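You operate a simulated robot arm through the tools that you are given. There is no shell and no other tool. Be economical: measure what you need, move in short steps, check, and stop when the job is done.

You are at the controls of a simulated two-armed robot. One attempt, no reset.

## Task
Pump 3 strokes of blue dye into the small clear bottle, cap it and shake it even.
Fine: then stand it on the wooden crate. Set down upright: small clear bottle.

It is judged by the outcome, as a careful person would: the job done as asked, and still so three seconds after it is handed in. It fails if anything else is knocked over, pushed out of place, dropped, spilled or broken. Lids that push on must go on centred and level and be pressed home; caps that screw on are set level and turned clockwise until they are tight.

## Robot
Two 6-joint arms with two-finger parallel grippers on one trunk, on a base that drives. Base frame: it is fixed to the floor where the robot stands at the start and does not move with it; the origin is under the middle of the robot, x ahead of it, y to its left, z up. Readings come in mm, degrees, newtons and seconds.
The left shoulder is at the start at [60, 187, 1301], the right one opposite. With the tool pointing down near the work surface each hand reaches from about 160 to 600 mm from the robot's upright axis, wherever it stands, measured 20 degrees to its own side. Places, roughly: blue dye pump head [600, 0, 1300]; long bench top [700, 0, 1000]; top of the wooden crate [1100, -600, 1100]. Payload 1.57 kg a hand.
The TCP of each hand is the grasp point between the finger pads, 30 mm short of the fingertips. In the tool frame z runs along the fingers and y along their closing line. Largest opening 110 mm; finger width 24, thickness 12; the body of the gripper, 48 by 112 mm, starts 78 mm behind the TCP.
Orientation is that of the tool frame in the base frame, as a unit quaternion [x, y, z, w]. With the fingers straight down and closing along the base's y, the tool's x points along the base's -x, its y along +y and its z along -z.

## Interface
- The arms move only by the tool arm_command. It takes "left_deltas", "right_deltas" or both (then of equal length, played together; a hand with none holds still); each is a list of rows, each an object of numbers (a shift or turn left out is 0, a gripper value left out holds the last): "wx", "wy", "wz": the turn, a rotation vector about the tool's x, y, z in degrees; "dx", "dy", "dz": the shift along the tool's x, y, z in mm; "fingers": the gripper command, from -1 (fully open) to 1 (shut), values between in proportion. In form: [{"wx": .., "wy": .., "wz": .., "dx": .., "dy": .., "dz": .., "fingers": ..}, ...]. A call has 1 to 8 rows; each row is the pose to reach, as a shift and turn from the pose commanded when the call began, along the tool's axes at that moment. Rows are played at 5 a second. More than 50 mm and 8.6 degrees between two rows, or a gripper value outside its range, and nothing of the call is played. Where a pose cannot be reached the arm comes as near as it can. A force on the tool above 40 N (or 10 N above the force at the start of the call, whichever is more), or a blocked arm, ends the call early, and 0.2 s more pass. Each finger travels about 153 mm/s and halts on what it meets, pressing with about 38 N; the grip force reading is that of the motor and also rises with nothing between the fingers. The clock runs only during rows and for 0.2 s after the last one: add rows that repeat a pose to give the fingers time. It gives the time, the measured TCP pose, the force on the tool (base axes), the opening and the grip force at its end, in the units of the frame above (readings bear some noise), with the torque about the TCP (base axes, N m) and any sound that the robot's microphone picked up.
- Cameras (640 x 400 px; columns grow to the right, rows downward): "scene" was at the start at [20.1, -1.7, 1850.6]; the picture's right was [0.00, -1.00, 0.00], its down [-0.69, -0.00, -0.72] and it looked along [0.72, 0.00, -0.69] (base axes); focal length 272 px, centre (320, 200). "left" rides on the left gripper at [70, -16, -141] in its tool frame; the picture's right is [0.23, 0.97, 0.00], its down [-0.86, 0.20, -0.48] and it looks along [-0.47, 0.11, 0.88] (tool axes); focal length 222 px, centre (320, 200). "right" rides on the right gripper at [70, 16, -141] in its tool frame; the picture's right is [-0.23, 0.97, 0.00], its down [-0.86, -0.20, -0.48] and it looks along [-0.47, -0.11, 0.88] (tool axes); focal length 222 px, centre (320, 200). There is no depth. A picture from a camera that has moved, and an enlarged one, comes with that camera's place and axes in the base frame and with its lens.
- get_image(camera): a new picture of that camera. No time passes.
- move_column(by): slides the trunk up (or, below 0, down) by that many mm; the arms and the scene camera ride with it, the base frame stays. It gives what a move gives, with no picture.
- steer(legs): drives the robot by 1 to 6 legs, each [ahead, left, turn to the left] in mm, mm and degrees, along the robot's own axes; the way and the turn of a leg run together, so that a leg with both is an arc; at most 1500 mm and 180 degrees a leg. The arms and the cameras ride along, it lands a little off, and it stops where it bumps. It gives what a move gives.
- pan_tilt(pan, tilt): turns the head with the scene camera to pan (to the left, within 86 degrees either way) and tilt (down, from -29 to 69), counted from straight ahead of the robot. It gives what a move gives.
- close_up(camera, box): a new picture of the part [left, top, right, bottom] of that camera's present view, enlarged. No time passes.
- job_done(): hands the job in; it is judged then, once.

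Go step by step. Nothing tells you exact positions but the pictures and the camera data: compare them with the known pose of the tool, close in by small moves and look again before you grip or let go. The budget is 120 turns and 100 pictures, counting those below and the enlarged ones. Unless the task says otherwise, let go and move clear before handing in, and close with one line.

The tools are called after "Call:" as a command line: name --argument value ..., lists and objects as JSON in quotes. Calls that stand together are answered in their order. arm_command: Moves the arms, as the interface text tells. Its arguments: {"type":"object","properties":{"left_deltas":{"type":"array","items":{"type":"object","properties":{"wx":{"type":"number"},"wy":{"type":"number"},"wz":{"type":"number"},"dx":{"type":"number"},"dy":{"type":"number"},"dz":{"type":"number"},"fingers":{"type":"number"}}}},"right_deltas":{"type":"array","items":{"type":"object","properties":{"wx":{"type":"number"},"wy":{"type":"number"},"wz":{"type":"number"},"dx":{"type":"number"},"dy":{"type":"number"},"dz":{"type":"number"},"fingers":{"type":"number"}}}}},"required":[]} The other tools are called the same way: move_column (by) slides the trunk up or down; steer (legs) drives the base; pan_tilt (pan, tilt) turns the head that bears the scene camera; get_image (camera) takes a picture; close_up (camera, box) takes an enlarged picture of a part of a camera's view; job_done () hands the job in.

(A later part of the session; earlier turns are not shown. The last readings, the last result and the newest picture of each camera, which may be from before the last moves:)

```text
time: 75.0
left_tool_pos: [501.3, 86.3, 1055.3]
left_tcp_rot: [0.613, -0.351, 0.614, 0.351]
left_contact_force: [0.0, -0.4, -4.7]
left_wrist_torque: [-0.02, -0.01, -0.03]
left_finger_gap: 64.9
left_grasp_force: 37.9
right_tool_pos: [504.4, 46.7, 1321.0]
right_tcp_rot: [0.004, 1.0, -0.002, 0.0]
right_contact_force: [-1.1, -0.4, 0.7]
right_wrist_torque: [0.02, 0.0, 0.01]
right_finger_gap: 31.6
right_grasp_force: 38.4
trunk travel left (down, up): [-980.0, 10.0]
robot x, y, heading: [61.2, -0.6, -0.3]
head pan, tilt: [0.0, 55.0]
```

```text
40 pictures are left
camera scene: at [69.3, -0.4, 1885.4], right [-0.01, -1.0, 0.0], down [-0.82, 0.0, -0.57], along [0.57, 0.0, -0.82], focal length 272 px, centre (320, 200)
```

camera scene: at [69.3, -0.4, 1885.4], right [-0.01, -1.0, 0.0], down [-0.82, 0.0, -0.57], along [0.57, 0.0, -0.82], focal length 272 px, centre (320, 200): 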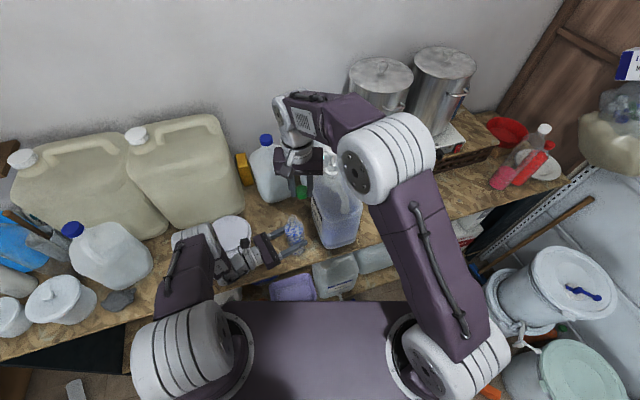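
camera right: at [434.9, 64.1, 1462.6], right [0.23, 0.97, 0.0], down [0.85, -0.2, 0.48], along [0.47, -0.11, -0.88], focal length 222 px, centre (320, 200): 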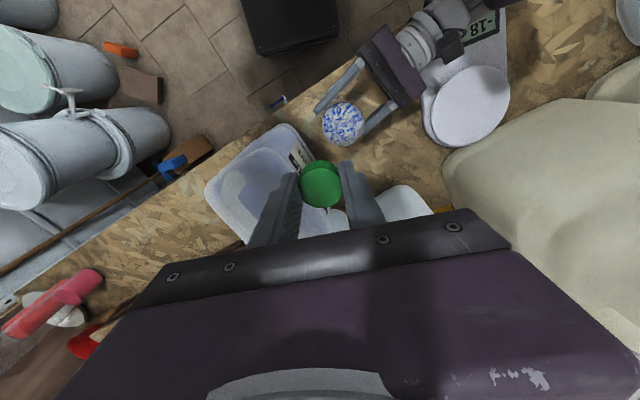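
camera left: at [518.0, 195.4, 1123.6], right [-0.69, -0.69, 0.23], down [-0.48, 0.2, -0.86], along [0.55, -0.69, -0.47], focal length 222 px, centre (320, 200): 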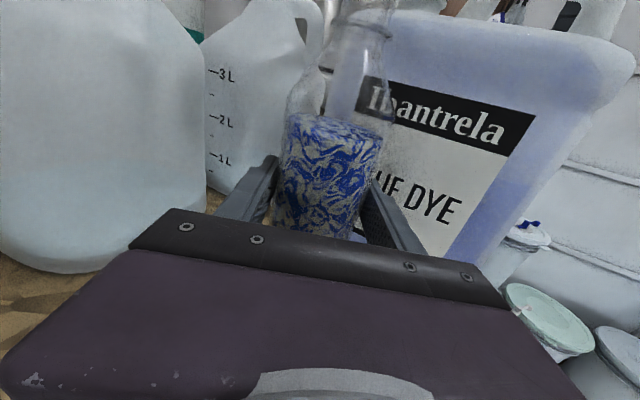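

Call:
close_up --camera "right" --box '[270, 80, 400, 220]'

Call:
close_up --camera "scene" --box '[260, 150, 340, 250]'

```text
2.86 times, centred on (335, 150) of right
camera zoom: at [434.9, 64.1, 1462.6], right [0.23, 0.97, 0.0], down [0.85, -0.2, 0.48], along [0.47, -0.11, -0.88], focal length 635 px, centre (277, 343)
```

zoom: 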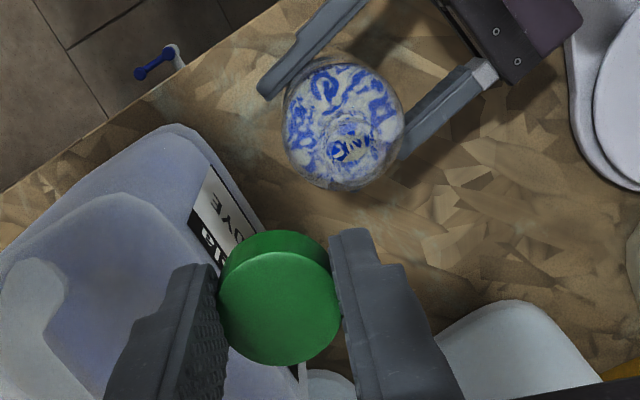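

```text
4.00 times, centred on (300, 200) of scene
camera zoom: at [69.3, -0.4, 1885.4], right [-0.01, -1.0, 0.0], down [-0.82, 0.0, -0.57], along [0.57, 0.0, -0.82], focal length 1086 px, centre (400, 200)
```

zoom: 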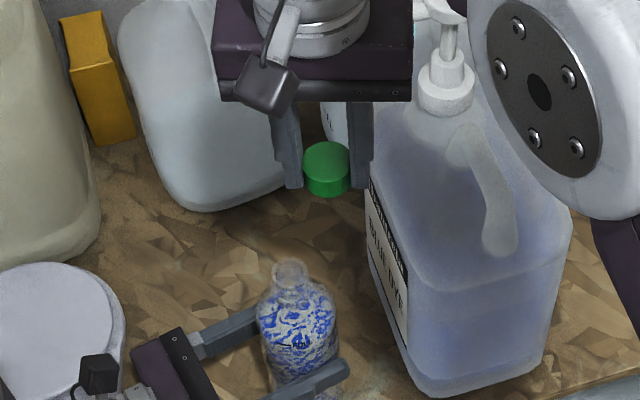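

The mouth is at about (502, 82). I'll move the cap above it, lowering to about 35 mm above the mouth, and set the bottle's last 2 mm down.

Call:
arm_command --left_deltas '[{"dx": -1}, {"dx": -2}, {"dx": -2}, {"dx": -2}]' --right_deltas '[{"dx": 2, "dy": 35}, {"dx": 2, "dy": 35, "dz": 35}, {"dx": 2, "dy": 35, "dz": 65}, {"dx": 2, "dy": 35, "dz": 80}]'

Call:
close_up --camera "scene" --box '[260, 160, 340, 260]'

Call:
close_up --camera "left" --box '[220, 0, 420, 160]'

```text
time: 76.0
left_tool_pos: [499.9, 84.5, 1054.4]
left_tcp_rot: [0.611, -0.353, 0.615, 0.351]
left_contact_force: [2.1, 0.8, 12.8]
left_wrist_torque: [-0.05, 0.25, -0.01]
left_finger_gap: 64.7
left_grasp_force: 38.3
right_tool_pos: [503.2, 80.4, 1240.4]
right_tcp_rot: [0.003, 1.0, -0.001, -0.001]
right_contact_force: [-0.6, 0.0, 0.8]
right_wrist_torque: [0.0, -0.03, -0.03]
right_finger_gap: 31.6
right_grasp_force: 37.9
trunk travel left (down, up): [-980.0, 10.0]
robot x, y, heading: [59.0, 0.2, -0.4]
head pan, tilt: [0.0, 55.0]
```

```text
4.00 times, centred on (300, 210) of scene
camera zoom: at [67.6, -3.2, 1885.6], right [-0.01, -1.0, 0.0], down [-0.82, 0.0, -0.57], along [0.57, 0.0, -0.82], focal length 1086 px, centre (400, 160)
```

zoom: 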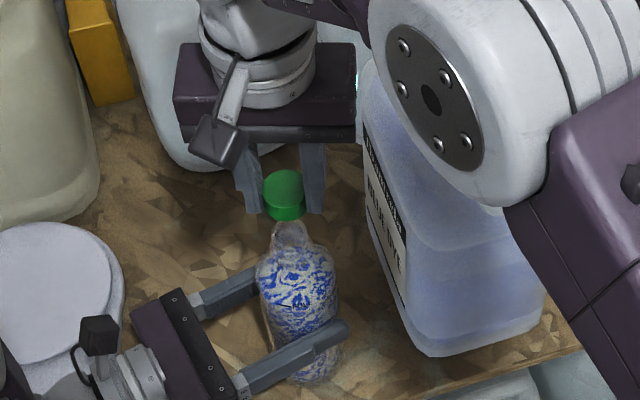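

```text
2.50 times, centred on (320, 80) of left
camera zoom: at [442.7, 216.0, 1123.4], right [-0.84, -0.49, 0.22], down [-0.41, 0.31, -0.86], along [0.35, -0.81, -0.46], focal length 555 px, centre (320, 500)
```

zoom: 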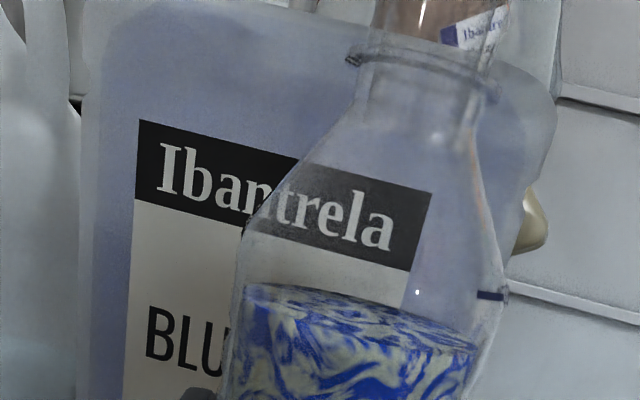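

Call:
close_up --camera "right" --box '[250, 80, 400, 220]'

Call:
close_up --camera "scene" --box '[275, 190, 315, 240]'

```text
2.86 times, centred on (325, 150) of right
camera zoom: at [434.4, 97.3, 1381.4], right [0.23, 0.97, 0.0], down [0.85, -0.2, 0.48], along [0.47, -0.11, -0.88], focal length 635 px, centre (306, 343)
```

zoom: 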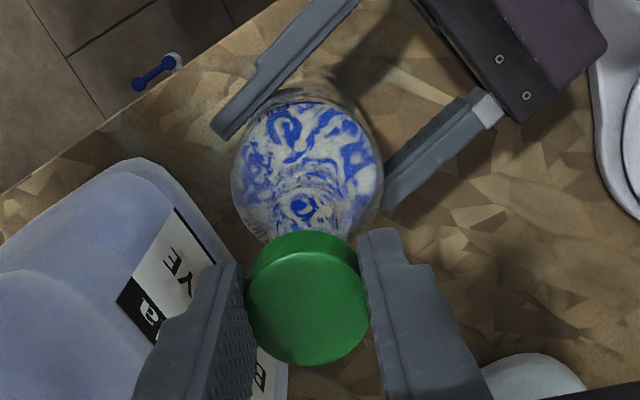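

```text
8.00 times, centred on (295, 215) of scene
camera zoom: at [67.6, -3.2, 1885.6], right [-0.01, -1.0, 0.0], down [-0.82, 0.0, -0.57], along [0.57, 0.0, -0.82], focal length 2172 px, centre (520, 80)
```

zoom: 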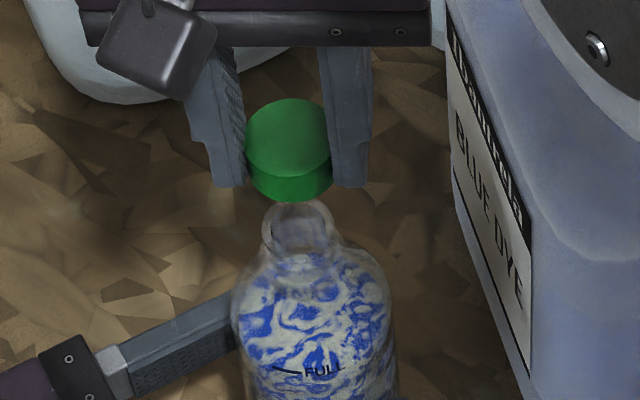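

The cap is aligned over the mouth within a couple of mm. I'll wind the right wrist back counter-clockwise now, so I have plenty of clockwise travel for screwing.

Call:
arm_command --right_deltas '[{"wz": -8.5}, {"wz": -17}, {"wz": -25.5}, {"wz": -34}, {"wz": -42.5}, {"wz": -51}, {"wz": -59.5}, {"wz": -68}]'

Call:
arm_command --right_deltas '[{"wz": -8.5}, {"wz": -17}, {"wz": -25.5}, {"wz": -34}, {"wz": -42.5}, {"wz": -51}, {"wz": -59.5}, {"wz": -68}]'

Call:
close_up --camera "scene" --box '[275, 190, 315, 240]'

```text
time: 77.8
left_tool_pos: [499.6, 86.6, 1055.3]
left_tcp_rot: [0.612, -0.353, 0.615, 0.352]
left_contact_force: [7.5, 2.2, 22.0]
left_wrist_torque: [0.09, -0.14, 0.01]
left_finger_gap: 65.0
left_grasp_force: 38.5
right_tool_pos: [504.4, 81.5, 1240.7]
right_tcp_rot: [-0.56, 0.829, 0.0, -0.001]
right_contact_force: [0.0, 0.1, 0.6]
right_wrist_torque: [0.03, 0.03, 0.0]
right_finger_gap: 31.9
right_grasp_force: 38.2
trunk travel left (down, up): [-980.0, 10.0]
robot x, y, heading: [60.4, -1.9, -0.4]
head pan, tilt: [0.0, 55.0]
```

```text
time: 79.6
left_tool_pos: [499.8, 86.0, 1055.3]
left_tcp_rot: [0.612, -0.352, 0.615, 0.351]
left_contact_force: [7.4, 1.9, 22.1]
left_wrist_torque: [0.04, -0.22, 0.01]
left_finger_gap: 65.0
left_grasp_force: 37.6
right_tool_pos: [504.9, 81.7, 1241.3]
right_tcp_rot: [0.926, -0.376, 0.0, 0.0]
right_contact_force: [0.5, -0.6, -0.3]
right_wrist_torque: [0.01, 0.04, 0.0]
right_finger_gap: 31.8
right_grasp_force: 37.6
trunk travel left (down, up): [-980.0, 10.0]
robot x, y, heading: [58.6, -1.0, -0.4]
head pan, tilt: [0.0, 55.0]
```

```text
8.00 times, centred on (295, 215) of scene
camera zoom: at [67.6, -3.2, 1885.4], right [-0.01, -1.0, 0.0], down [-0.82, 0.0, -0.57], along [0.57, 0.0, -0.82], focal length 2172 px, centre (520, 80)
```

zoom: 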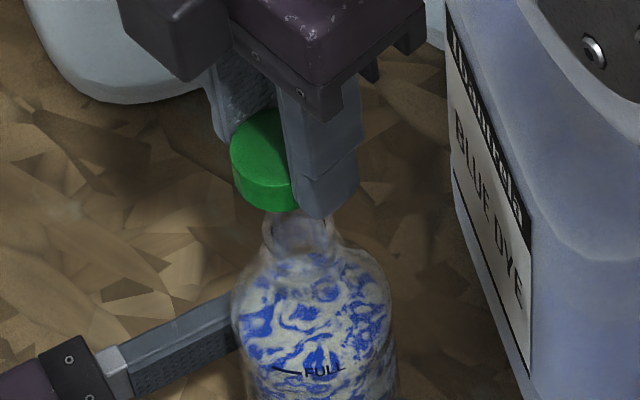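

Call:
close_up --camera "right" --box '[250, 80, 400, 220]'

```text
2.86 times, centred on (325, 150) of right
camera zoom: at [543.8, 21.8, 1382.1], right [-0.84, -0.54, 0.0], down [-0.47, 0.74, 0.48], along [-0.26, 0.4, -0.88], focal length 635 px, centre (306, 343)
```

zoom: 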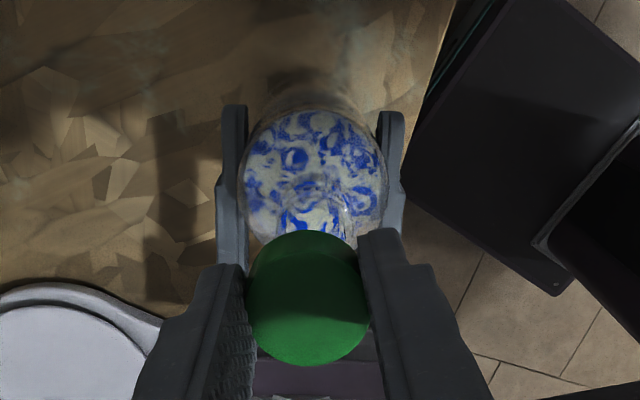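

The cap sits about 2 mm off the tool axis, so after the wind-back it is about 4 mm off in y. I'll correct and lower to just above the mouth.

Call:
arm_command --right_deltas '[{"dx": 1.5, "dy": 3.8}, {"dx": 1.5, "dy": 3.8, "dz": 15}, {"dx": 1.5, "dy": 3.8, "dz": 27}]'

Call:
close_up --camera "scene" --box '[275, 190, 315, 240]'

Call:
close_up --camera "right" --box '[250, 80, 400, 220]'

```text
time: 80.4
left_tool_pos: [498.7, 85.4, 1054.6]
left_tcp_rot: [0.611, -0.353, 0.615, 0.352]
left_contact_force: [7.8, 2.8, 22.0]
left_wrist_torque: [-0.02, -0.14, 0.0]
left_finger_gap: 64.8
left_grasp_force: 37.9
right_tool_pos: [503.3, 78.0, 1214.5]
right_tcp_rot: [0.926, -0.377, 0.0, 0.0]
right_contact_force: [-0.1, 0.4, 0.2]
right_wrist_torque: [0.03, -0.05, -0.01]
right_finger_gap: 31.6
right_grasp_force: 37.8
trunk travel left (down, up): [-980.0, 10.0]
robot x, y, heading: [60.1, 0.7, -0.2]
head pan, tilt: [0.0, 55.0]
```

```text
8.00 times, centred on (295, 215) of scene
camera zoom: at [67.7, -3.2, 1885.4], right [-0.01, -1.0, 0.0], down [-0.82, 0.0, -0.57], along [0.57, 0.0, -0.82], focal length 2172 px, centre (520, 80)
```

zoom: 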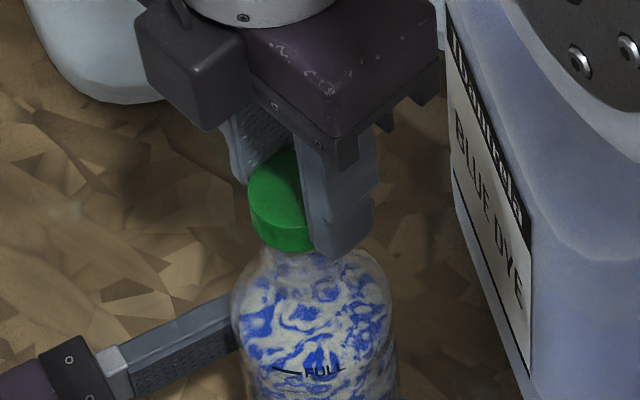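

```text
2.86 times, centred on (325, 150) of right
camera zoom: at [542.5, 18.0, 1355.4], right [-0.84, -0.54, 0.0], down [-0.47, 0.74, 0.48], along [-0.26, 0.4, -0.88], focal length 635 px, centre (306, 343)
```

zoom: 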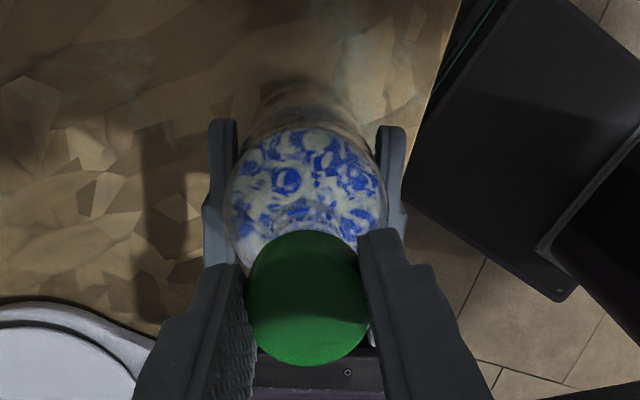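

Aligned from both views. I'll lower until the cap touches the neck.

Call:
arm_command --right_deltas '[{"dz": 4}, {"dz": 8}, {"dz": 11}, {"dz": 14}]'

Call:
close_up --camera "scene" --box '[275, 190, 315, 240]'

```text
time: 81.4
left_tool_pos: [499.8, 85.4, 1055.0]
left_tcp_rot: [0.611, -0.353, 0.615, 0.352]
left_contact_force: [7.3, 1.5, 20.8]
left_wrist_torque: [-0.09, -0.12, 0.07]
left_finger_gap: 64.8
left_grasp_force: 37.5
right_tool_pos: [503.3, 77.9, 1200.2]
right_tcp_rot: [0.926, -0.377, 0.0, 0.0]
right_contact_force: [-0.3, 0.4, -0.4]
right_wrist_torque: [0.0, -0.01, -0.03]
right_finger_gap: 31.9
right_grasp_force: 37.9
trunk travel left (down, up): [-980.0, 10.0]
robot x, y, heading: [60.5, -1.4, -0.5]
head pan, tilt: [0.0, 55.0]
```

```text
8.00 times, centred on (295, 215) of scene
camera zoom: at [67.6, -3.4, 1885.4], right [-0.01, -1.0, 0.0], down [-0.82, 0.0, -0.57], along [0.57, 0.0, -0.82], focal length 2172 px, centre (520, 80)
```

zoom: 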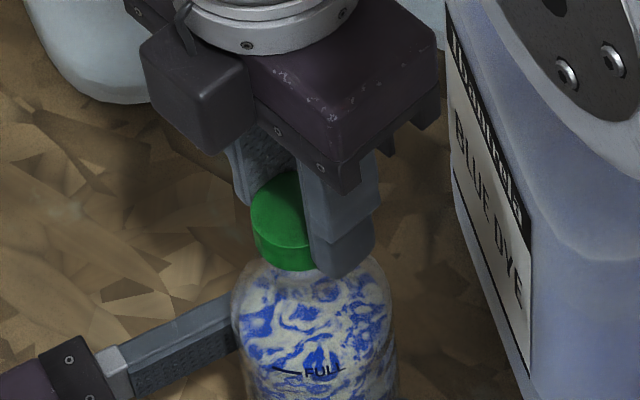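

Call:
arm_command --right_deltas '[{"dz": 2}, {"dz": 4}, {"dz": 6}]'

```text
time: 82.2
left_tool_pos: [499.7, 84.4, 1054.7]
left_tcp_rot: [0.613, -0.352, 0.615, 0.351]
left_contact_force: [8.5, -2.0, 20.9]
left_wrist_torque: [0.21, 0.11, 0.08]
left_finger_gap: 64.8
left_grasp_force: 38.0
right_tool_pos: [504.1, 78.3, 1193.1]
right_tcp_rot: [0.926, -0.377, 0.0, 0.001]
right_contact_force: [-0.9, 2.8, -1.7]
right_wrist_torque: [-0.09, -0.01, -0.03]
right_finger_gap: 31.8
right_grasp_force: 38.7
trunk travel left (down, up): [-980.0, 10.0]
robot x, y, heading: [57.8, -0.2, -0.3]
head pan, tilt: [0.0, 55.0]
```

Light sideways contact means the cap is going over the neck slightly low in y. I'll nudge 1.5 mm and go down further.

Call:
arm_command --right_deltas '[{"dx": -1.0, "dy": -1.1}, {"dx": -1.0, "dy": -1.1, "dz": 2}, {"dx": -1.0, "dy": -1.1, "dz": 4}]'

Call:
close_up --camera "scene" --box '[275, 190, 315, 240]'

```text
time: 83.0
left_tool_pos: [500.3, 84.5, 1053.9]
left_tcp_rot: [0.613, -0.353, 0.614, 0.351]
left_contact_force: [13.8, 5.1, 10.3]
left_wrist_torque: [-1.11, -0.3, 0.33]
left_finger_gap: 64.9
left_grasp_force: 38.6
right_tool_pos: [503.7, 79.4, 1192.5]
right_tcp_rot: [0.926, -0.377, 0.001, 0.0]
right_contact_force: [-4.9, -4.5, 17.3]
right_wrist_torque: [-0.22, 0.28, 0.01]
right_finger_gap: 31.8
right_grasp_force: 38.3
trunk travel left (down, up): [-980.0, 10.0]
robot x, y, heading: [60.6, 1.0, -0.5]
head pan, tilt: [0.0, 55.0]
```

```text
8.00 times, centred on (295, 215) of scene
camera zoom: at [66.8, -4.2, 1885.6], right [-0.01, -1.0, 0.0], down [-0.82, 0.01, -0.57], along [0.57, 0.0, -0.82], focal length 2172 px, centre (520, 80)
```

zoom: 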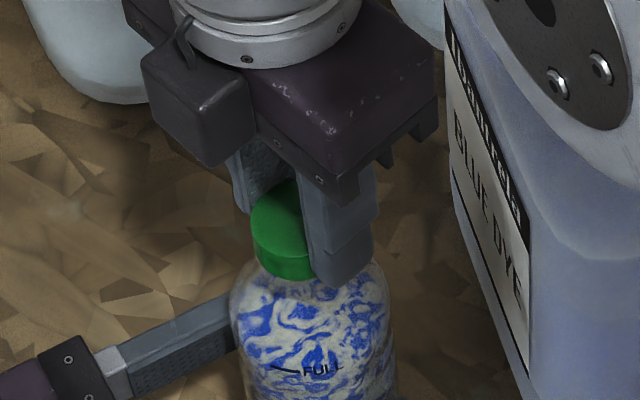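

The cap rests on the threads at 17 N. I'll ease the load, centre it, and start turning clockwise about the cap's own axis.

Call:
arm_command --right_deltas '[{"wz": 8.5, "dx": -0.2, "dy": 1.1, "dz": -0.8}, {"wz": 17, "dx": -0.45, "dy": 1.5, "dz": -0.7}, {"wz": 25.5, "dx": -0.73, "dy": 1.7, "dz": -0.6}, {"wz": 34, "dx": -1.05, "dy": 2.0, "dz": -0.5}, {"wz": 42.5, "dx": -1.39, "dy": 2.1, "dz": -0.4}, {"wz": 51, "dx": -1.75, "dy": 2.2, "dz": -0.3}, {"wz": 59.5, "dx": -2.1, "dy": 2.3, "dz": -0.2}, {"wz": 68, "dx": -2.5, "dy": 2.3, "dz": 0}]'

```text
time: 84.8
left_tool_pos: [499.6, 84.8, 1054.4]
left_tcp_rot: [0.613, -0.352, 0.615, 0.35]
left_contact_force: [7.9, 19.3, 7.5]
left_wrist_torque: [-0.82, -0.3, -0.01]
left_finger_gap: 64.8
left_grasp_force: 37.3
right_tool_pos: [498.6, 79.6, 1191.1]
right_tcp_rot: [-0.556, 0.831, 0.0, 0.001]
right_contact_force: [0.0, -17.8, 23.9]
right_wrist_torque: [-0.67, -0.04, -0.03]
right_finger_gap: 31.7
right_grasp_force: 38.1
trunk travel left (down, up): [-980.0, 10.0]
robot x, y, heading: [58.1, -1.9, -0.1]
head pan, tilt: [0.0, 55.0]
```

Turning works but a sideways force of 18 N built up. I'll correct by about 2 mm in y and continue with a better axis estimate.

Call:
arm_command --right_deltas '[{"dx": 2.1, "dy": -0.9, "dz": -0.8}, {"wz": 8.5, "dx": 2.2, "dy": -0.5, "dz": -0.7}, {"wz": 17, "dx": 2.2, "dy": -0.1, "dz": -0.6}, {"wz": 25.5, "dx": 2.1, "dy": 0.3, "dz": -0.5}]'

Call:
close_up --camera "scene" --box '[275, 190, 315, 240]'

```text
time: 85.8
left_tool_pos: [498.6, 84.3, 1053.5]
left_tcp_rot: [0.611, -0.354, 0.614, 0.353]
left_contact_force: [13.3, -10.0, 15.2]
left_wrist_torque: [0.62, 0.33, 0.1]
left_finger_gap: 64.7
left_grasp_force: 37.4
right_tool_pos: [498.4, 78.9, 1189.4]
right_tcp_rot: [-0.358, 0.934, 0.001, 0.0]
right_contact_force: [-7.2, 10.0, 2.7]
right_wrist_torque: [0.45, 0.2, 0.01]
right_finger_gap: 31.8
right_grasp_force: 38.2
trunk travel left (down, up): [-980.0, 10.0]
robot x, y, heading: [60.3, 1.0, -0.7]
head pan, tilt: [0.0, 55.0]
```

```text
8.00 times, centred on (295, 215) of scene
camera zoom: at [67.8, -3.5, 1885.3], right [-0.01, -1.0, 0.0], down [-0.82, 0.0, -0.57], along [0.57, 0.0, -0.82], focal length 2172 px, centre (520, 80)
```

zoom: 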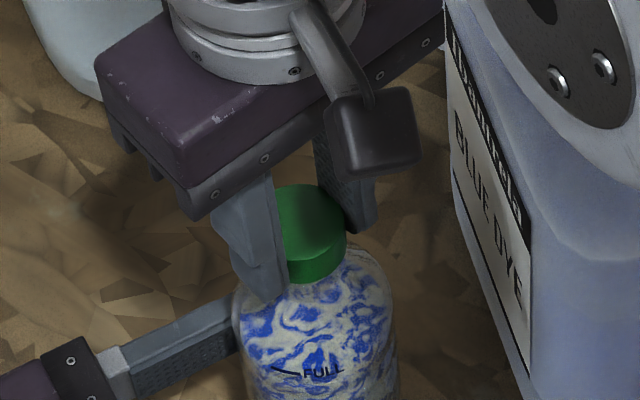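

The cap is pulling down onto the threads. I'll keep turning with small force-based centring.

Call:
arm_command --right_deltas '[{"wz": 8.5, "dx": 0, "dy": 1.4, "dz": 0.5}, {"wz": 17, "dx": 0, "dy": 1.8, "dz": 0.6}, {"wz": 25.5, "dx": -0.1, "dy": 2.2, "dz": 0.7}, {"wz": 34, "dx": -0.2, "dy": 2.5, "dz": 0.9}, {"wz": 42.5, "dx": -0.4, "dy": 2.9, "dz": 1.0}, {"wz": 51, "dx": -0.6, "dy": 3.2, "dz": 1.1}]'

```text
time: 87.2
left_tool_pos: [499.3, 83.8, 1053.4]
left_tcp_rot: [0.612, -0.354, 0.614, 0.352]
left_contact_force: [4.7, -12.9, 12.8]
left_wrist_torque: [0.21, -0.48, 0.14]
left_finger_gap: 64.7
left_grasp_force: 37.8
right_tool_pos: [497.2, 80.0, 1188.2]
right_tcp_rot: [0.078, 0.997, 0.001, 0.0]
right_contact_force: [1.8, 10.2, 9.0]
right_wrist_torque: [0.31, -0.1, 0.02]
right_finger_gap: 31.4
right_grasp_force: 38.0
trunk travel left (down, up): [-980.0, 10.0]
robot x, y, heading: [58.1, -3.5, -0.3]
head pan, tilt: [0.0, 55.0]
```

Call:
arm_command --right_deltas '[{"wz": 8.5, "dx": 0.1, "dy": 1.3, "dz": 0.2}, {"wz": 17, "dx": 0.1, "dy": 1.7, "dz": 0.3}, {"wz": 25.5, "dx": 0, "dy": 2.0, "dz": 0.4}, {"wz": 34, "dx": -0.1, "dy": 2.4, "dz": 0.6}, {"wz": 42.5, "dx": -0.3, "dy": 2.7, "dz": 0.7}, {"wz": 51, "dx": -0.5, "dy": 3.0, "dz": 0.8}, {"wz": 59.5, "dx": -0.8, "dy": 3.2, "dz": 0.9}, {"wz": 68, "dx": -1.1, "dy": 3.4, "dz": 1.0}]'

```text
time: 89.0
left_tool_pos: [498.1, 85.1, 1054.7]
left_tcp_rot: [0.613, -0.353, 0.614, 0.351]
left_contact_force: [-7.0, -2.2, 3.3]
left_wrist_torque: [-0.57, -0.89, 0.05]
left_finger_gap: 64.7
left_grasp_force: 38.0
right_tool_pos: [499.7, 83.6, 1188.4]
right_tcp_rot: [0.623, 0.782, 0.001, 0.001]
right_contact_force: [9.8, -0.6, 12.9]
right_wrist_torque: [-0.09, -0.32, 0.03]
right_finger_gap: 31.4
right_grasp_force: 38.1
trunk travel left (down, up): [-980.0, 10.0]
robot x, y, heading: [57.5, -1.2, -0.4]
head pan, tilt: [0.0, 55.0]
```

Call:
close_up --camera "scene" --box '[275, 190, 315, 240]'

Call:
arm_command --right_deltas '[{"wz": 8.5, "dx": 0.1, "dy": 0.7, "dz": 0.2}, {"wz": 17, "dx": 0.4, "dy": 1.3, "dz": 0.4}, {"wz": 25.5, "dx": 0.6, "dy": 1.8, "dz": 0.6}, {"wz": 34, "dx": 0.6, "dy": 2.2, "dz": 0.7}, {"wz": 42.5, "dx": 0.4, "dy": 2.6, "dz": 0.8}, {"wz": 51, "dx": 0.2, "dy": 2.9, "dz": 0.9}]'

Call:
close_up --camera "scene" --box '[275, 190, 315, 240]'

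```text
8.00 times, centred on (295, 215) of scene
camera zoom: at [66.9, -4.3, 1885.4], right [-0.01, -1.0, 0.0], down [-0.82, 0.01, -0.57], along [0.57, 0.0, -0.82], focal length 2172 px, centre (520, 80)
```

zoom: 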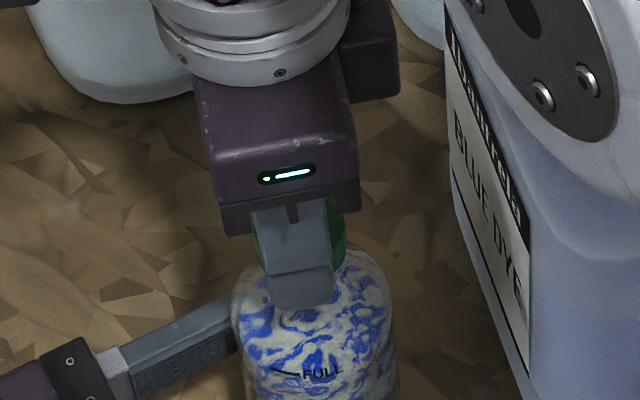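

```text
time: 90.4
left_tool_pos: [498.2, 84.1, 1054.1]
left_tcp_rot: [0.613, -0.353, 0.614, 0.35]
left_contact_force: [-10.2, 7.2, -6.1]
left_wrist_torque: [-0.87, -0.41, -0.03]
left_finger_gap: 64.8
left_grasp_force: 38.0
right_tool_pos: [501.3, 83.4, 1188.0]
right_tcp_rot: [0.899, 0.438, 0.002, 0.001]
right_contact_force: [10.2, -8.0, 26.5]
right_wrist_torque: [-0.29, -0.26, 0.07]
right_finger_gap: 32.0
right_grasp_force: 38.5
trunk travel left (down, up): [-980.0, 10.0]
robot x, y, heading: [57.0, -2.0, -0.4]
head pan, tilt: [0.0, 55.0]
```

```text
8.00 times, centred on (295, 215) of scene
camera zoom: at [65.5, -4.4, 1885.5], right [-0.01, -1.0, 0.0], down [-0.82, 0.01, -0.57], along [0.57, 0.0, -0.82], focal length 2172 px, centre (520, 80)
```

zoom: 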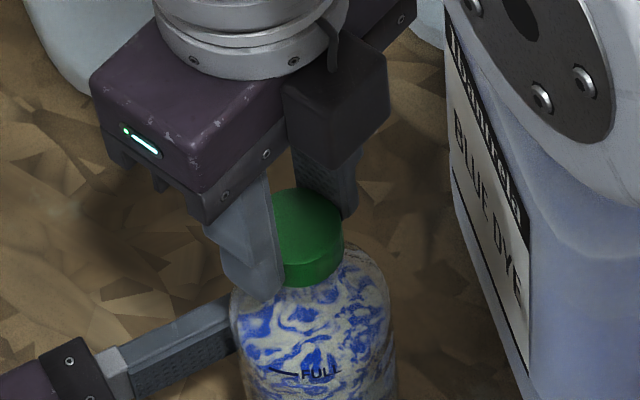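

The cap has dropped about 4 mm and turned about 264°, but side loads are growing. I'll let go of the cap, look at it, and regrip centred.

Call:
arm_command --right_deltas '[{"fingers": 0.3}, {"fingers": 0.0}, {"fingers": 0.0}, {"dz": -20, "fingers": 0.0}, {"dz": -50, "fingers": 0.0}]'

Call:
close_up --camera "scene" --box '[275, 190, 315, 240]'

Call:
close_up --camera "right" --box '[250, 60, 410, 210]'

```text
time: 91.6
left_tool_pos: [499.7, 85.5, 1053.6]
left_tcp_rot: [0.612, -0.353, 0.614, 0.351]
left_contact_force: [2.9, 0.3, 5.1]
left_wrist_torque: [0.19, 0.03, 0.03]
left_finger_gap: 64.7
left_grasp_force: 37.6
right_tool_pos: [503.1, 82.3, 1236.1]
right_tcp_rot: [0.898, 0.44, 0.0, 0.0]
right_contact_force: [-0.9, -0.8, -0.1]
right_wrist_torque: [0.0, 0.0, 0.0]
right_finger_gap: 55.0
right_grasp_force: 0.0
trunk travel left (down, up): [-980.0, 10.0]
robot x, y, heading: [59.0, -2.6, -0.5]
head pan, tilt: [0.0, 55.0]
```

```text
8.00 times, centred on (295, 215) of scene
camera zoom: at [68.0, -3.6, 1885.4], right [-0.01, -1.0, 0.0], down [-0.82, 0.0, -0.57], along [0.57, 0.0, -0.82], focal length 2172 px, centre (520, 80)
```

zoom: 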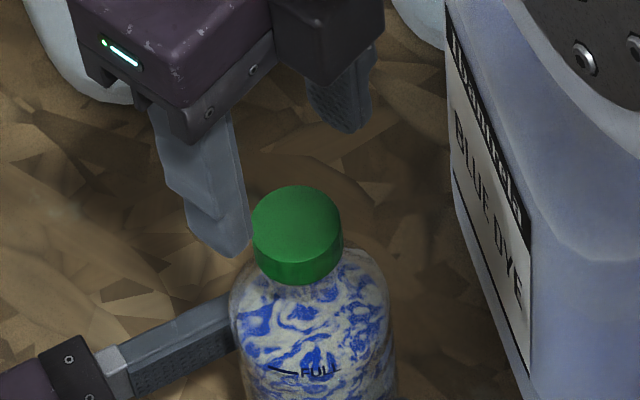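

```text
2.67 times, centred on (330, 135) of right
camera zoom: at [558.3, 129.0, 1377.9], right [0.63, -0.78, 0.0], down [-0.68, -0.55, 0.48], along [-0.37, -0.3, -0.88], focal length 592 px, centre (293, 373)
```

zoom: 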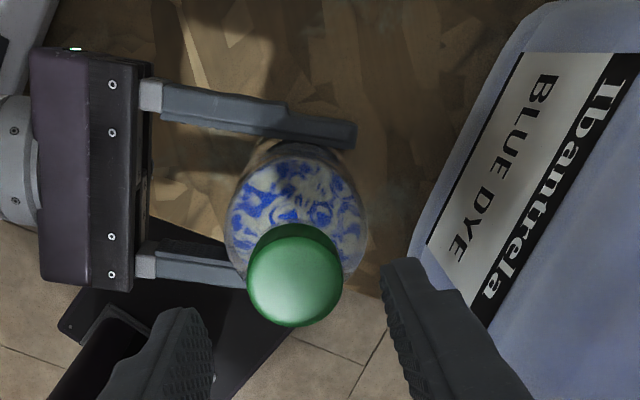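

The cap sits level and centred, nearly all the way down. I'll rewind the wrist above it and regrip for tightening.

Call:
arm_command --right_deltas '[{"wz": -8.5}, {"wz": -17}, {"wz": -25.5}, {"wz": -34}, {"wz": -42.5}, {"wz": -51}, {"wz": -59.5}, {"wz": -68}]'

Call:
arm_command --right_deltas '[{"wz": -8.5}, {"wz": -17}, {"wz": -25.5}, {"wz": -34}, {"wz": -42.5}, {"wz": -51}, {"wz": -59.5}, {"wz": -68}]'

Call:
arm_command --right_deltas '[{"wz": -8.5}, {"wz": -17}, {"wz": -25.5}, {"wz": -34}, {"wz": -42.5}, {"wz": -51}, {"wz": -59.5}, {"wz": -68}]'

Call:
close_up --camera "right" --box '[250, 60, 410, 210]'

```text
time: 93.4
left_tool_pos: [500.0, 84.7, 1053.6]
left_tcp_rot: [0.613, -0.353, 0.614, 0.351]
left_contact_force: [5.6, 1.0, 12.4]
left_wrist_torque: [0.23, -0.16, -0.07]
left_finger_gap: 64.6
left_grasp_force: 38.4
right_tool_pos: [501.4, 83.7, 1236.2]
right_tcp_rot: [0.497, 0.868, 0.0, 0.001]
right_contact_force: [-0.5, 0.1, -0.6]
right_wrist_torque: [-0.01, -0.01, -0.01]
right_finger_gap: 55.1
right_grasp_force: 0.0
trunk travel left (down, up): [-980.0, 10.0]
robot x, y, heading: [57.6, -1.7, -0.5]
head pan, tilt: [0.0, 55.0]
```

```text
time: 95.2
left_tool_pos: [499.2, 84.5, 1054.6]
left_tcp_rot: [0.612, -0.353, 0.614, 0.351]
left_contact_force: [6.8, 1.9, 16.3]
left_wrist_torque: [0.25, -0.21, -0.08]
left_finger_gap: 64.4
left_grasp_force: 38.2
right_tool_pos: [502.5, 83.8, 1236.8]
right_tcp_rot: [-0.073, 0.997, 0.0, 0.0]
right_contact_force: [-0.2, 0.2, 0.5]
right_wrist_torque: [-0.01, 0.0, 0.0]
right_finger_gap: 55.1
right_grasp_force: 0.1
trunk travel left (down, up): [-980.0, 10.0]
robot x, y, heading: [58.1, -2.5, -0.2]
head pan, tilt: [0.0, 55.0]
```

```text
time: 97.0
left_tool_pos: [500.1, 86.0, 1053.7]
left_tcp_rot: [0.613, -0.352, 0.614, 0.351]
left_contact_force: [6.0, 0.7, 16.5]
left_wrist_torque: [0.17, -0.23, -0.06]
left_finger_gap: 65.0
left_grasp_force: 38.0
right_tool_pos: [501.3, 85.7, 1236.1]
right_tcp_rot: [-0.618, 0.787, 0.0, 0.0]
right_contact_force: [-0.1, -0.4, -0.3]
right_wrist_torque: [-0.02, -0.01, -0.01]
right_finger_gap: 54.8
right_grasp_force: 0.1
trunk travel left (down, up): [-980.0, 10.0]
robot x, y, heading: [60.7, 0.8, -0.1]
head pan, tilt: [0.0, 55.0]
```

```text
2.67 times, centred on (330, 135) of right
camera zoom: at [469.9, 21.6, 1378.5], right [-0.89, 0.45, 0.0], down [0.4, 0.78, 0.48], along [0.22, 0.43, -0.88], focal length 592 px, centre (293, 373)
```

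zoom: 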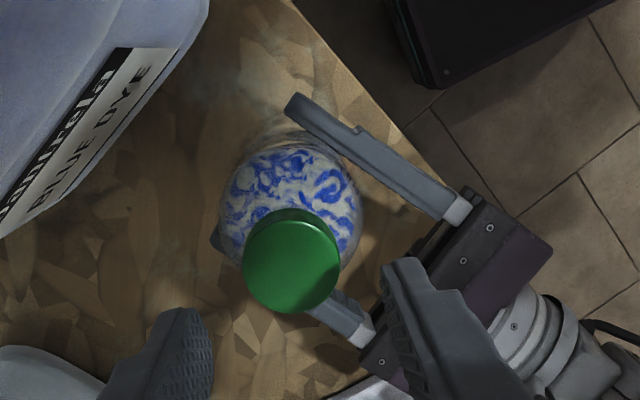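

The hand drifted a few mm during the rewind. I'll re-centre, lower, and grip the cap again.

Call:
arm_command --right_deltas '[{"dx": 4, "dz": 15, "fingers": 0}, {"dx": 4, "dz": 35, "fingers": 0}, {"dx": 4, "dz": 47, "fingers": 0}, {"dx": 4, "dz": 47, "fingers": 0.3}, {"dx": 4, "dz": 47, "fingers": 1}, {"dx": 4, "dz": 47, "fingers": 1}]'

Call:
close_up --camera "right" --box '[250, 60, 410, 210]'

```text
time: 98.4
left_tool_pos: [499.5, 84.5, 1052.7]
left_tcp_rot: [0.612, -0.353, 0.614, 0.351]
left_contact_force: [12.6, -4.5, 14.5]
left_wrist_torque: [0.53, 0.56, 0.04]
left_finger_gap: 64.8
left_grasp_force: 38.1
right_tool_pos: [500.5, 82.3, 1189.6]
right_tcp_rot: [-0.617, 0.787, 0.0, 0.0]
right_contact_force: [-8.0, 3.8, 0.3]
right_wrist_torque: [0.12, 0.21, -0.02]
right_finger_gap: 31.9
right_grasp_force: 37.7
trunk travel left (down, up): [-980.0, 10.0]
robot x, y, heading: [61.6, -2.0, -0.4]
head pan, tilt: [0.0, 55.0]
```

```text
2.67 times, centred on (330, 135) of right
camera zoom: at [469.4, 18.0, 1330.4], right [-0.89, 0.45, 0.0], down [0.4, 0.78, 0.48], along [0.22, 0.43, -0.88], focal length 592 px, centre (293, 373)
```

zoom: 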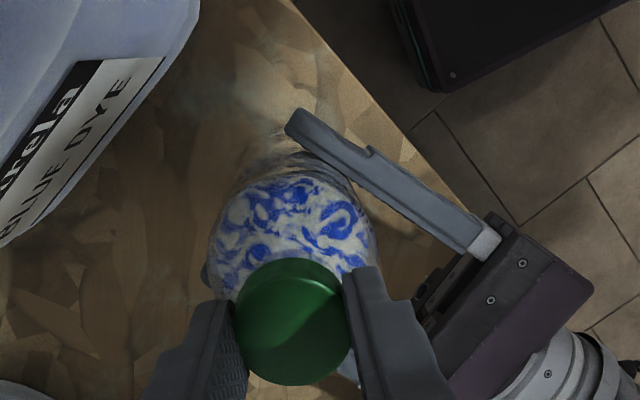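

Call:
arm_command --right_deltas '[{"wz": 8.5, "dy": 0.6, "dz": 0.3}, {"wz": 17, "dy": 0.6, "dz": 0.4}, {"wz": 25.5, "dy": 0.6, "dz": 0.5}, {"wz": 34, "dy": 0.6, "dz": 0.6}, {"wz": 42.5, "dy": 0.6, "dz": 0.7}, {"wz": 51, "dy": 0.6, "dz": 0.8}, {"wz": 59.5, "dy": 0.6, "dz": 0.9}, {"wz": 68, "dy": 0.6, "dz": 1.0}]'

```text
time: 100.2
left_tool_pos: [500.7, 84.0, 1053.8]
left_tcp_rot: [0.613, -0.353, 0.614, 0.352]
left_contact_force: [6.7, -4.8, 8.8]
left_wrist_torque: [0.38, -0.13, -0.54]
left_finger_gap: 64.9
left_grasp_force: 37.9
right_tool_pos: [501.5, 80.6, 1188.8]
right_tcp_rot: [-0.069, 0.998, 0.0, 0.001]
right_contact_force: [-0.1, 2.6, -1.0]
right_wrist_torque: [0.05, 0.04, 0.56]
right_finger_gap: 31.6
right_grasp_force: 38.0
trunk travel left (down, up): [-980.0, 10.0]
robot x, y, heading: [58.4, 0.9, -0.3]
head pan, tilt: [0.0, 55.0]
```

Torque has risen to 0.56 N m, so the cap is getting tight. A little more to confirm.

Call:
arm_command --right_deltas '[{"wz": 6}, {"wz": 12}, {"wz": 18}, {"wz": 24}]'

Call:
close_up --camera "scene" --box '[260, 160, 340, 260]'

```text
time: 101.2
left_tool_pos: [499.5, 84.4, 1054.8]
left_tcp_rot: [0.613, -0.352, 0.613, 0.352]
left_contact_force: [4.7, -3.6, 7.1]
left_wrist_torque: [0.15, -0.09, -0.66]
left_finger_gap: 64.7
left_grasp_force: 38.1
right_tool_pos: [501.9, 81.2, 1187.7]
right_tcp_rot: [0.138, 0.99, 0.0, 0.0]
right_contact_force: [-0.4, 1.8, 1.7]
right_wrist_torque: [0.12, 0.02, 0.66]
right_finger_gap: 31.6
right_grasp_force: 37.8
trunk travel left (down, up): [-980.0, 10.0]
robot x, y, heading: [59.0, -0.8, -0.2]
head pan, tilt: [0.0, 55.0]
```

```text
4.00 times, centred on (300, 210) of scene
camera zoom: at [68.7, -3.9, 1885.4], right [-0.01, -1.0, 0.0], down [-0.82, 0.0, -0.57], along [0.57, 0.0, -0.82], focal length 1086 px, centre (400, 160)
```

zoom: 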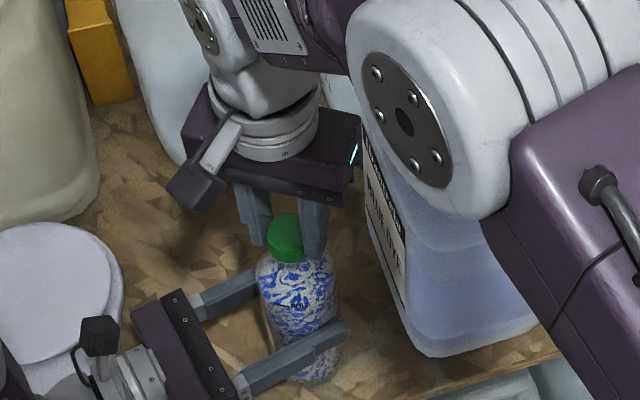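

Call:
arm_command --right_deltas '[{"wz": 8.5}, {"wz": 17}, {"wz": 25.5}, {"wz": 34}, {"wz": 42}]'

```text
time: 102.4
left_tool_pos: [500.3, 84.3, 1053.3]
left_tcp_rot: [0.613, -0.352, 0.614, 0.351]
left_contact_force: [-1.3, -4.6, 3.4]
left_wrist_torque: [-0.13, -0.23, -0.55]
left_finger_gap: 64.8
left_grasp_force: 38.0
right_tool_pos: [501.1, 80.6, 1188.4]
right_tcp_rot: [0.484, 0.875, 0.0, -0.001]
right_contact_force: [3.0, 2.5, -0.3]
right_wrist_torque: [0.23, -0.12, 0.64]
right_finger_gap: 31.7
right_grasp_force: 37.8
trunk travel left (down, up): [-980.0, 10.0]
robot x, y, heading: [59.5, 0.5, -0.2]
head pan, tilt: [0.0, 55.0]
```

Torque holds at about 0.65 N m with the grip slipping, so the cap is tight. I'll release, and move the right hand up and away.

Call:
arm_command --right_deltas '[{"fingers": 0.2}, {"fingers": -0.1}, {"dz": -40, "fingers": -0.1}, {"dz": -85, "fingers": -0.1}, {"dz": -130, "fingers": -0.1}, {"dz": -170, "fingers": -0.1}]'

Call:
arm_command --right_deltas '[{"dx": -38, "dy": -24}, {"dx": -76, "dy": -48}, {"dx": -114, "dy": -72}, {"dx": -152, "dy": -96}, {"dx": -190, "dy": -120}, {"dx": -228, "dy": -144}, {"dx": -262, "dy": -165}]'

Call:
close_up --camera "scene" --box '[260, 160, 340, 260]'

```text
time: 103.8
left_tool_pos: [500.0, 85.2, 1053.1]
left_tcp_rot: [0.613, -0.353, 0.615, 0.349]
left_contact_force: [-1.7, -0.6, -1.0]
left_wrist_torque: [-0.12, 0.15, 0.02]
left_finger_gap: 64.6
left_grasp_force: 38.0
right_tool_pos: [500.7, 80.2, 1357.3]
right_tcp_rot: [0.484, 0.875, 0.0, 0.0]
right_contact_force: [0.1, 0.6, 0.5]
right_wrist_torque: [0.01, -0.02, -0.01]
right_finger_gap: 60.2
right_grasp_force: 0.1
trunk travel left (down, up): [-980.0, 10.0]
robot x, y, heading: [53.3, -0.3, -0.3]
head pan, tilt: [0.0, 55.0]
```

```text
time: 105.4
left_tool_pos: [500.0, 83.9, 1052.9]
left_tcp_rot: [0.613, -0.353, 0.614, 0.35]
left_contact_force: [0.9, -1.2, -2.9]
left_wrist_torque: [-0.09, 0.01, 0.06]
left_finger_gap: 64.5
left_grasp_force: 38.1
right_tool_pos: [503.4, -230.9, 1356.8]
right_tcp_rot: [0.484, 0.875, 0.0, 0.0]
right_contact_force: [0.0, 0.2, 0.5]
right_wrist_torque: [0.01, -0.02, 0.0]
right_finger_gap: 60.4
right_grasp_force: 0.0
trunk travel left (down, up): [-980.0, 10.0]
robot x, y, heading: [56.6, -0.8, -0.2]
head pan, tilt: [0.0, 55.0]
```

```text
4.00 times, centred on (300, 210) of scene
camera zoom: at [69.0, -4.9, 1885.4], right [-0.01, -1.0, 0.0], down [-0.82, 0.01, -0.57], along [0.57, 0.0, -0.82], focal length 1086 px, centre (400, 160)
```

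zoom: 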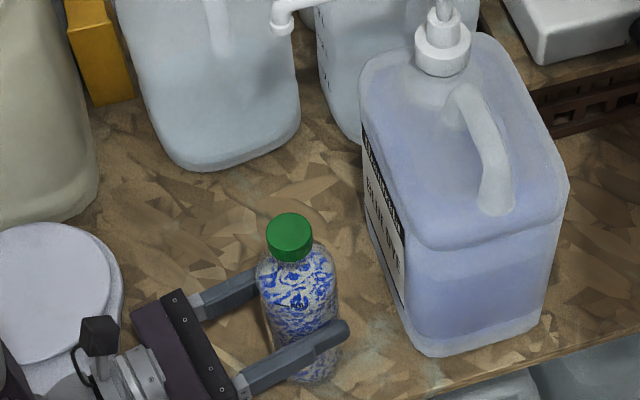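

The cap is seated level. Now I'll lift the bottle, back away from the bench to get clear space, and shake.

Call:
arm_command --left_deltas '[{"dx": 30, "fingers": 1}, {"dx": 60, "fingers": 1}, {"dx": 80, "fingers": 1}]'

Call:
steer --legs '[[-280, 0, 0]]'

Call:
arm_command --left_deltas '[{"dx": 48}, {"dx": 0}, {"dx": 48}, {"dx": 0}, {"dx": 48}, {"dx": 0}, {"dx": 48}, {"dx": 0}]'

Call:
get_image --camera "left"

```text
time: 106.2
left_tool_pos: [499.9, 84.4, 1133.1]
left_tcp_rot: [0.613, -0.352, 0.614, 0.351]
left_contact_force: [0.6, -0.2, -5.3]
left_wrist_torque: [0.0, 0.02, 0.01]
left_finger_gap: 64.8
left_grasp_force: 38.4
right_tool_pos: [502.7, -231.2, 1358.1]
right_tcp_rot: [0.483, 0.876, 0.0, 0.0]
right_contact_force: [0.4, 0.2, 0.0]
right_wrist_torque: [0.01, -0.02, 0.02]
right_finger_gap: 60.7
right_grasp_force: 0.1
trunk travel left (down, up): [-980.0, 10.0]
robot x, y, heading: [57.2, -1.4, -0.4]
head pan, tilt: [0.0, 55.0]
```

```text
time: 108.2
left_tool_pos: [218.2, 87.4, 1131.3]
left_tcp_rot: [0.614, -0.351, 0.614, 0.351]
left_contact_force: [0.7, -0.5, -4.9]
left_wrist_torque: [-0.02, 0.01, 0.0]
left_finger_gap: 65.0
left_grasp_force: 37.9
right_tool_pos: [223.4, -227.3, 1355.8]
right_tcp_rot: [0.482, 0.876, 0.0, -0.001]
right_contact_force: [0.1, 0.2, -0.1]
right_wrist_torque: [-0.01, 0.03, -0.02]
right_finger_gap: 60.6
right_grasp_force: 0.2
trunk travel left (down, up): [-980.0, 10.0]
robot x, y, heading: [-224.3, 0.4, -0.1]
head pan, tilt: [0.0, 55.0]
```

```text
time: 110.0
left_tool_pos: [217.4, 85.1, 1134.2]
left_tcp_rot: [0.614, -0.351, 0.615, 0.35]
left_contact_force: [0.5, 0.4, -5.2]
left_wrist_torque: [0.01, 0.01, -0.01]
left_finger_gap: 64.7
left_grasp_force: 38.0
right_tool_pos: [221.4, -228.1, 1357.6]
right_tcp_rot: [0.482, 0.876, 0.001, 0.001]
right_contact_force: [0.0, 1.0, 0.4]
right_wrist_torque: [-0.05, 0.0, 0.0]
right_finger_gap: 60.5
right_grasp_force: 0.0
trunk travel left (down, up): [-980.0, 10.0]
robot x, y, heading: [-223.7, -4.3, -0.0]
head pan, tilt: [0.0, 55.0]
```

```text
18 pictures are left
camera left: at [159.7, 215.7, 1203.5], right [-0.84, -0.49, 0.22], down [-0.41, 0.31, -0.86], along [0.35, -0.81, -0.47], focal length 222 px, centre (320, 200)
```

left: 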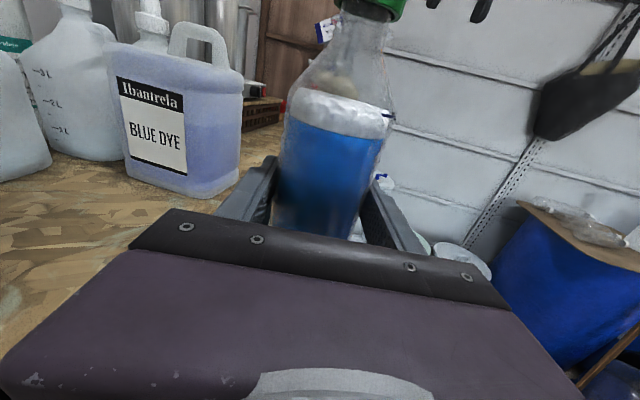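

It's mixing well: blue with foam on top. I'll shake some more to make it even.

Call:
arm_command --left_deltas '[{"dx": 49}, {"dx": 0}, {"dx": 49}, {"dx": 0}, {"dx": 49}, {"dx": 0}, {"dx": 49}, {"dx": 0}]'

Call:
arm_command --left_deltas '[{"dx": 49}, {"dx": 0}, {"dx": 49}, {"dx": 0}, {"dx": 49}, {"dx": 0}, {"dx": 49}, {"dx": 0}]'

Call:
close_up --camera "left" --box '[250, 0, 430, 240]'

```text
time: 111.8
left_tool_pos: [216.9, 86.5, 1133.6]
left_tcp_rot: [0.613, -0.353, 0.615, 0.35]
left_contact_force: [-0.3, -0.3, -4.9]
left_wrist_torque: [0.03, 0.01, 0.02]
left_finger_gap: 64.6
left_grasp_force: 38.1
right_tool_pos: [220.7, -228.0, 1357.2]
right_tcp_rot: [0.482, 0.876, 0.0, -0.001]
right_contact_force: [-0.2, 0.3, -0.1]
right_wrist_torque: [-0.02, -0.03, 0.02]
right_finger_gap: 60.6
right_grasp_force: 0.2
trunk travel left (down, up): [-980.0, 10.0]
robot x, y, heading: [-228.5, -0.6, -0.3]
head pan, tilt: [0.0, 55.0]
```

```text
time: 113.6
left_tool_pos: [216.0, 86.5, 1134.6]
left_tcp_rot: [0.614, -0.351, 0.614, 0.351]
left_contact_force: [-0.5, 0.1, -5.2]
left_wrist_torque: [0.0, 0.01, 0.03]
left_finger_gap: 64.4
left_grasp_force: 38.3
right_tool_pos: [222.6, -227.2, 1358.1]
right_tcp_rot: [0.482, 0.876, 0.0, 0.001]
right_contact_force: [1.5, -0.8, -0.5]
right_wrist_torque: [0.01, -0.03, 0.03]
right_finger_gap: 60.7
right_grasp_force: 0.0
trunk travel left (down, up): [-980.0, 10.0]
robot x, y, heading: [-223.9, 1.7, -0.1]
head pan, tilt: [0.0, 55.0]
```

```text
1.67 times, centred on (340, 120) of left
camera zoom: at [159.2, 217.3, 1203.4], right [-0.84, -0.49, 0.22], down [-0.41, 0.31, -0.86], along [0.35, -0.81, -0.47], focal length 370 px, centre (287, 333)
```

zoom: 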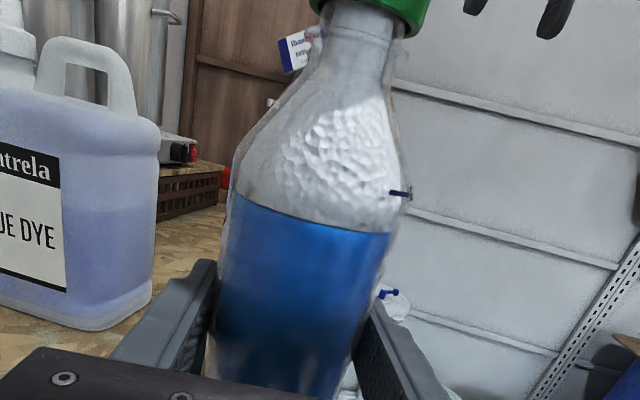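

It looks evenly blue. One more shake for certainty, then I'll drive toward the crate (staying off the bench) and look at it.

Call:
arm_command --left_deltas '[{"dx": 49}, {"dx": 0}, {"dx": 49}, {"dx": 0}, {"dx": 49}, {"dx": 0}, {"dx": 49}, {"dx": 0}]'

Call:
steer --legs '[[150, -450, 0]]'

Call:
pan_tilt --pan -10 --tilt 35

Call:
get_image --camera "scene"

```text
time: 115.4
left_tool_pos: [217.6, 89.2, 1134.2]
left_tcp_rot: [0.614, -0.351, 0.615, 0.35]
left_contact_force: [0.1, 0.1, -5.3]
left_wrist_torque: [0.06, -0.02, -0.01]
left_finger_gap: 64.8
left_grasp_force: 38.4
right_tool_pos: [221.1, -226.9, 1357.9]
right_tcp_rot: [0.482, 0.876, 0.0, 0.0]
right_contact_force: [0.1, -0.4, 0.5]
right_wrist_torque: [-0.01, -0.03, 0.0]
right_finger_gap: 60.5
right_grasp_force: 0.1
trunk travel left (down, up): [-980.0, 10.0]
robot x, y, heading: [-225.5, -1.0, -0.1]
head pan, tilt: [0.0, 55.0]
```

```text
time: 118.2
left_tool_pos: [365.2, -357.9, 1135.3]
left_tcp_rot: [0.615, -0.35, 0.615, 0.349]
left_contact_force: [-0.2, 0.2, -4.9]
left_wrist_torque: [0.03, -0.02, 0.04]
left_finger_gap: 64.6
left_grasp_force: 37.6
right_tool_pos: [368.4, -672.7, 1357.1]
right_tcp_rot: [0.479, 0.878, -0.001, 0.001]
right_contact_force: [0.2, 0.9, -0.3]
right_wrist_torque: [-0.02, -0.03, 0.01]
right_finger_gap: 60.4
right_grasp_force: 0.1
trunk travel left (down, up): [-980.0, 10.0]
robot x, y, heading: [-76.8, -449.0, 0.1]
head pan, tilt: [0.0, 55.0]
```

```text
time: 119.0
left_tool_pos: [365.0, -358.4, 1134.1]
left_tcp_rot: [0.615, -0.35, 0.615, 0.349]
left_contact_force: [0.4, 0.4, -5.7]
left_wrist_torque: [-0.02, -0.01, -0.03]
left_finger_gap: 64.8
left_grasp_force: 38.2
right_tool_pos: [369.4, -676.3, 1356.5]
right_tcp_rot: [0.48, 0.877, 0.0, 0.0]
right_contact_force: [0.0, -0.4, 0.3]
right_wrist_torque: [0.0, 0.0, -0.01]
right_finger_gap: 60.6
right_grasp_force: 0.1
trunk travel left (down, up): [-980.0, 10.0]
robot x, y, heading: [-76.6, -451.5, 0.1]
head pan, tilt: [-10.0, 35.0]
```

```text
16 pictures are left
camera scene: at [-51.1, -468.4, 1913.5], right [-0.17, -0.99, 0.0], down [-0.57, 0.1, -0.82], along [0.81, -0.14, -0.57], focal length 272 px, centre (320, 200)
```

scene: 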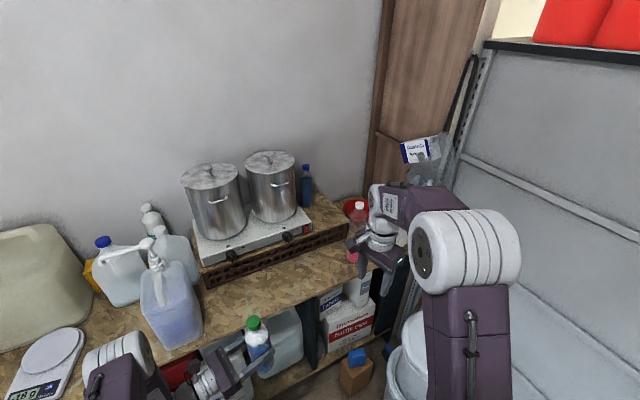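

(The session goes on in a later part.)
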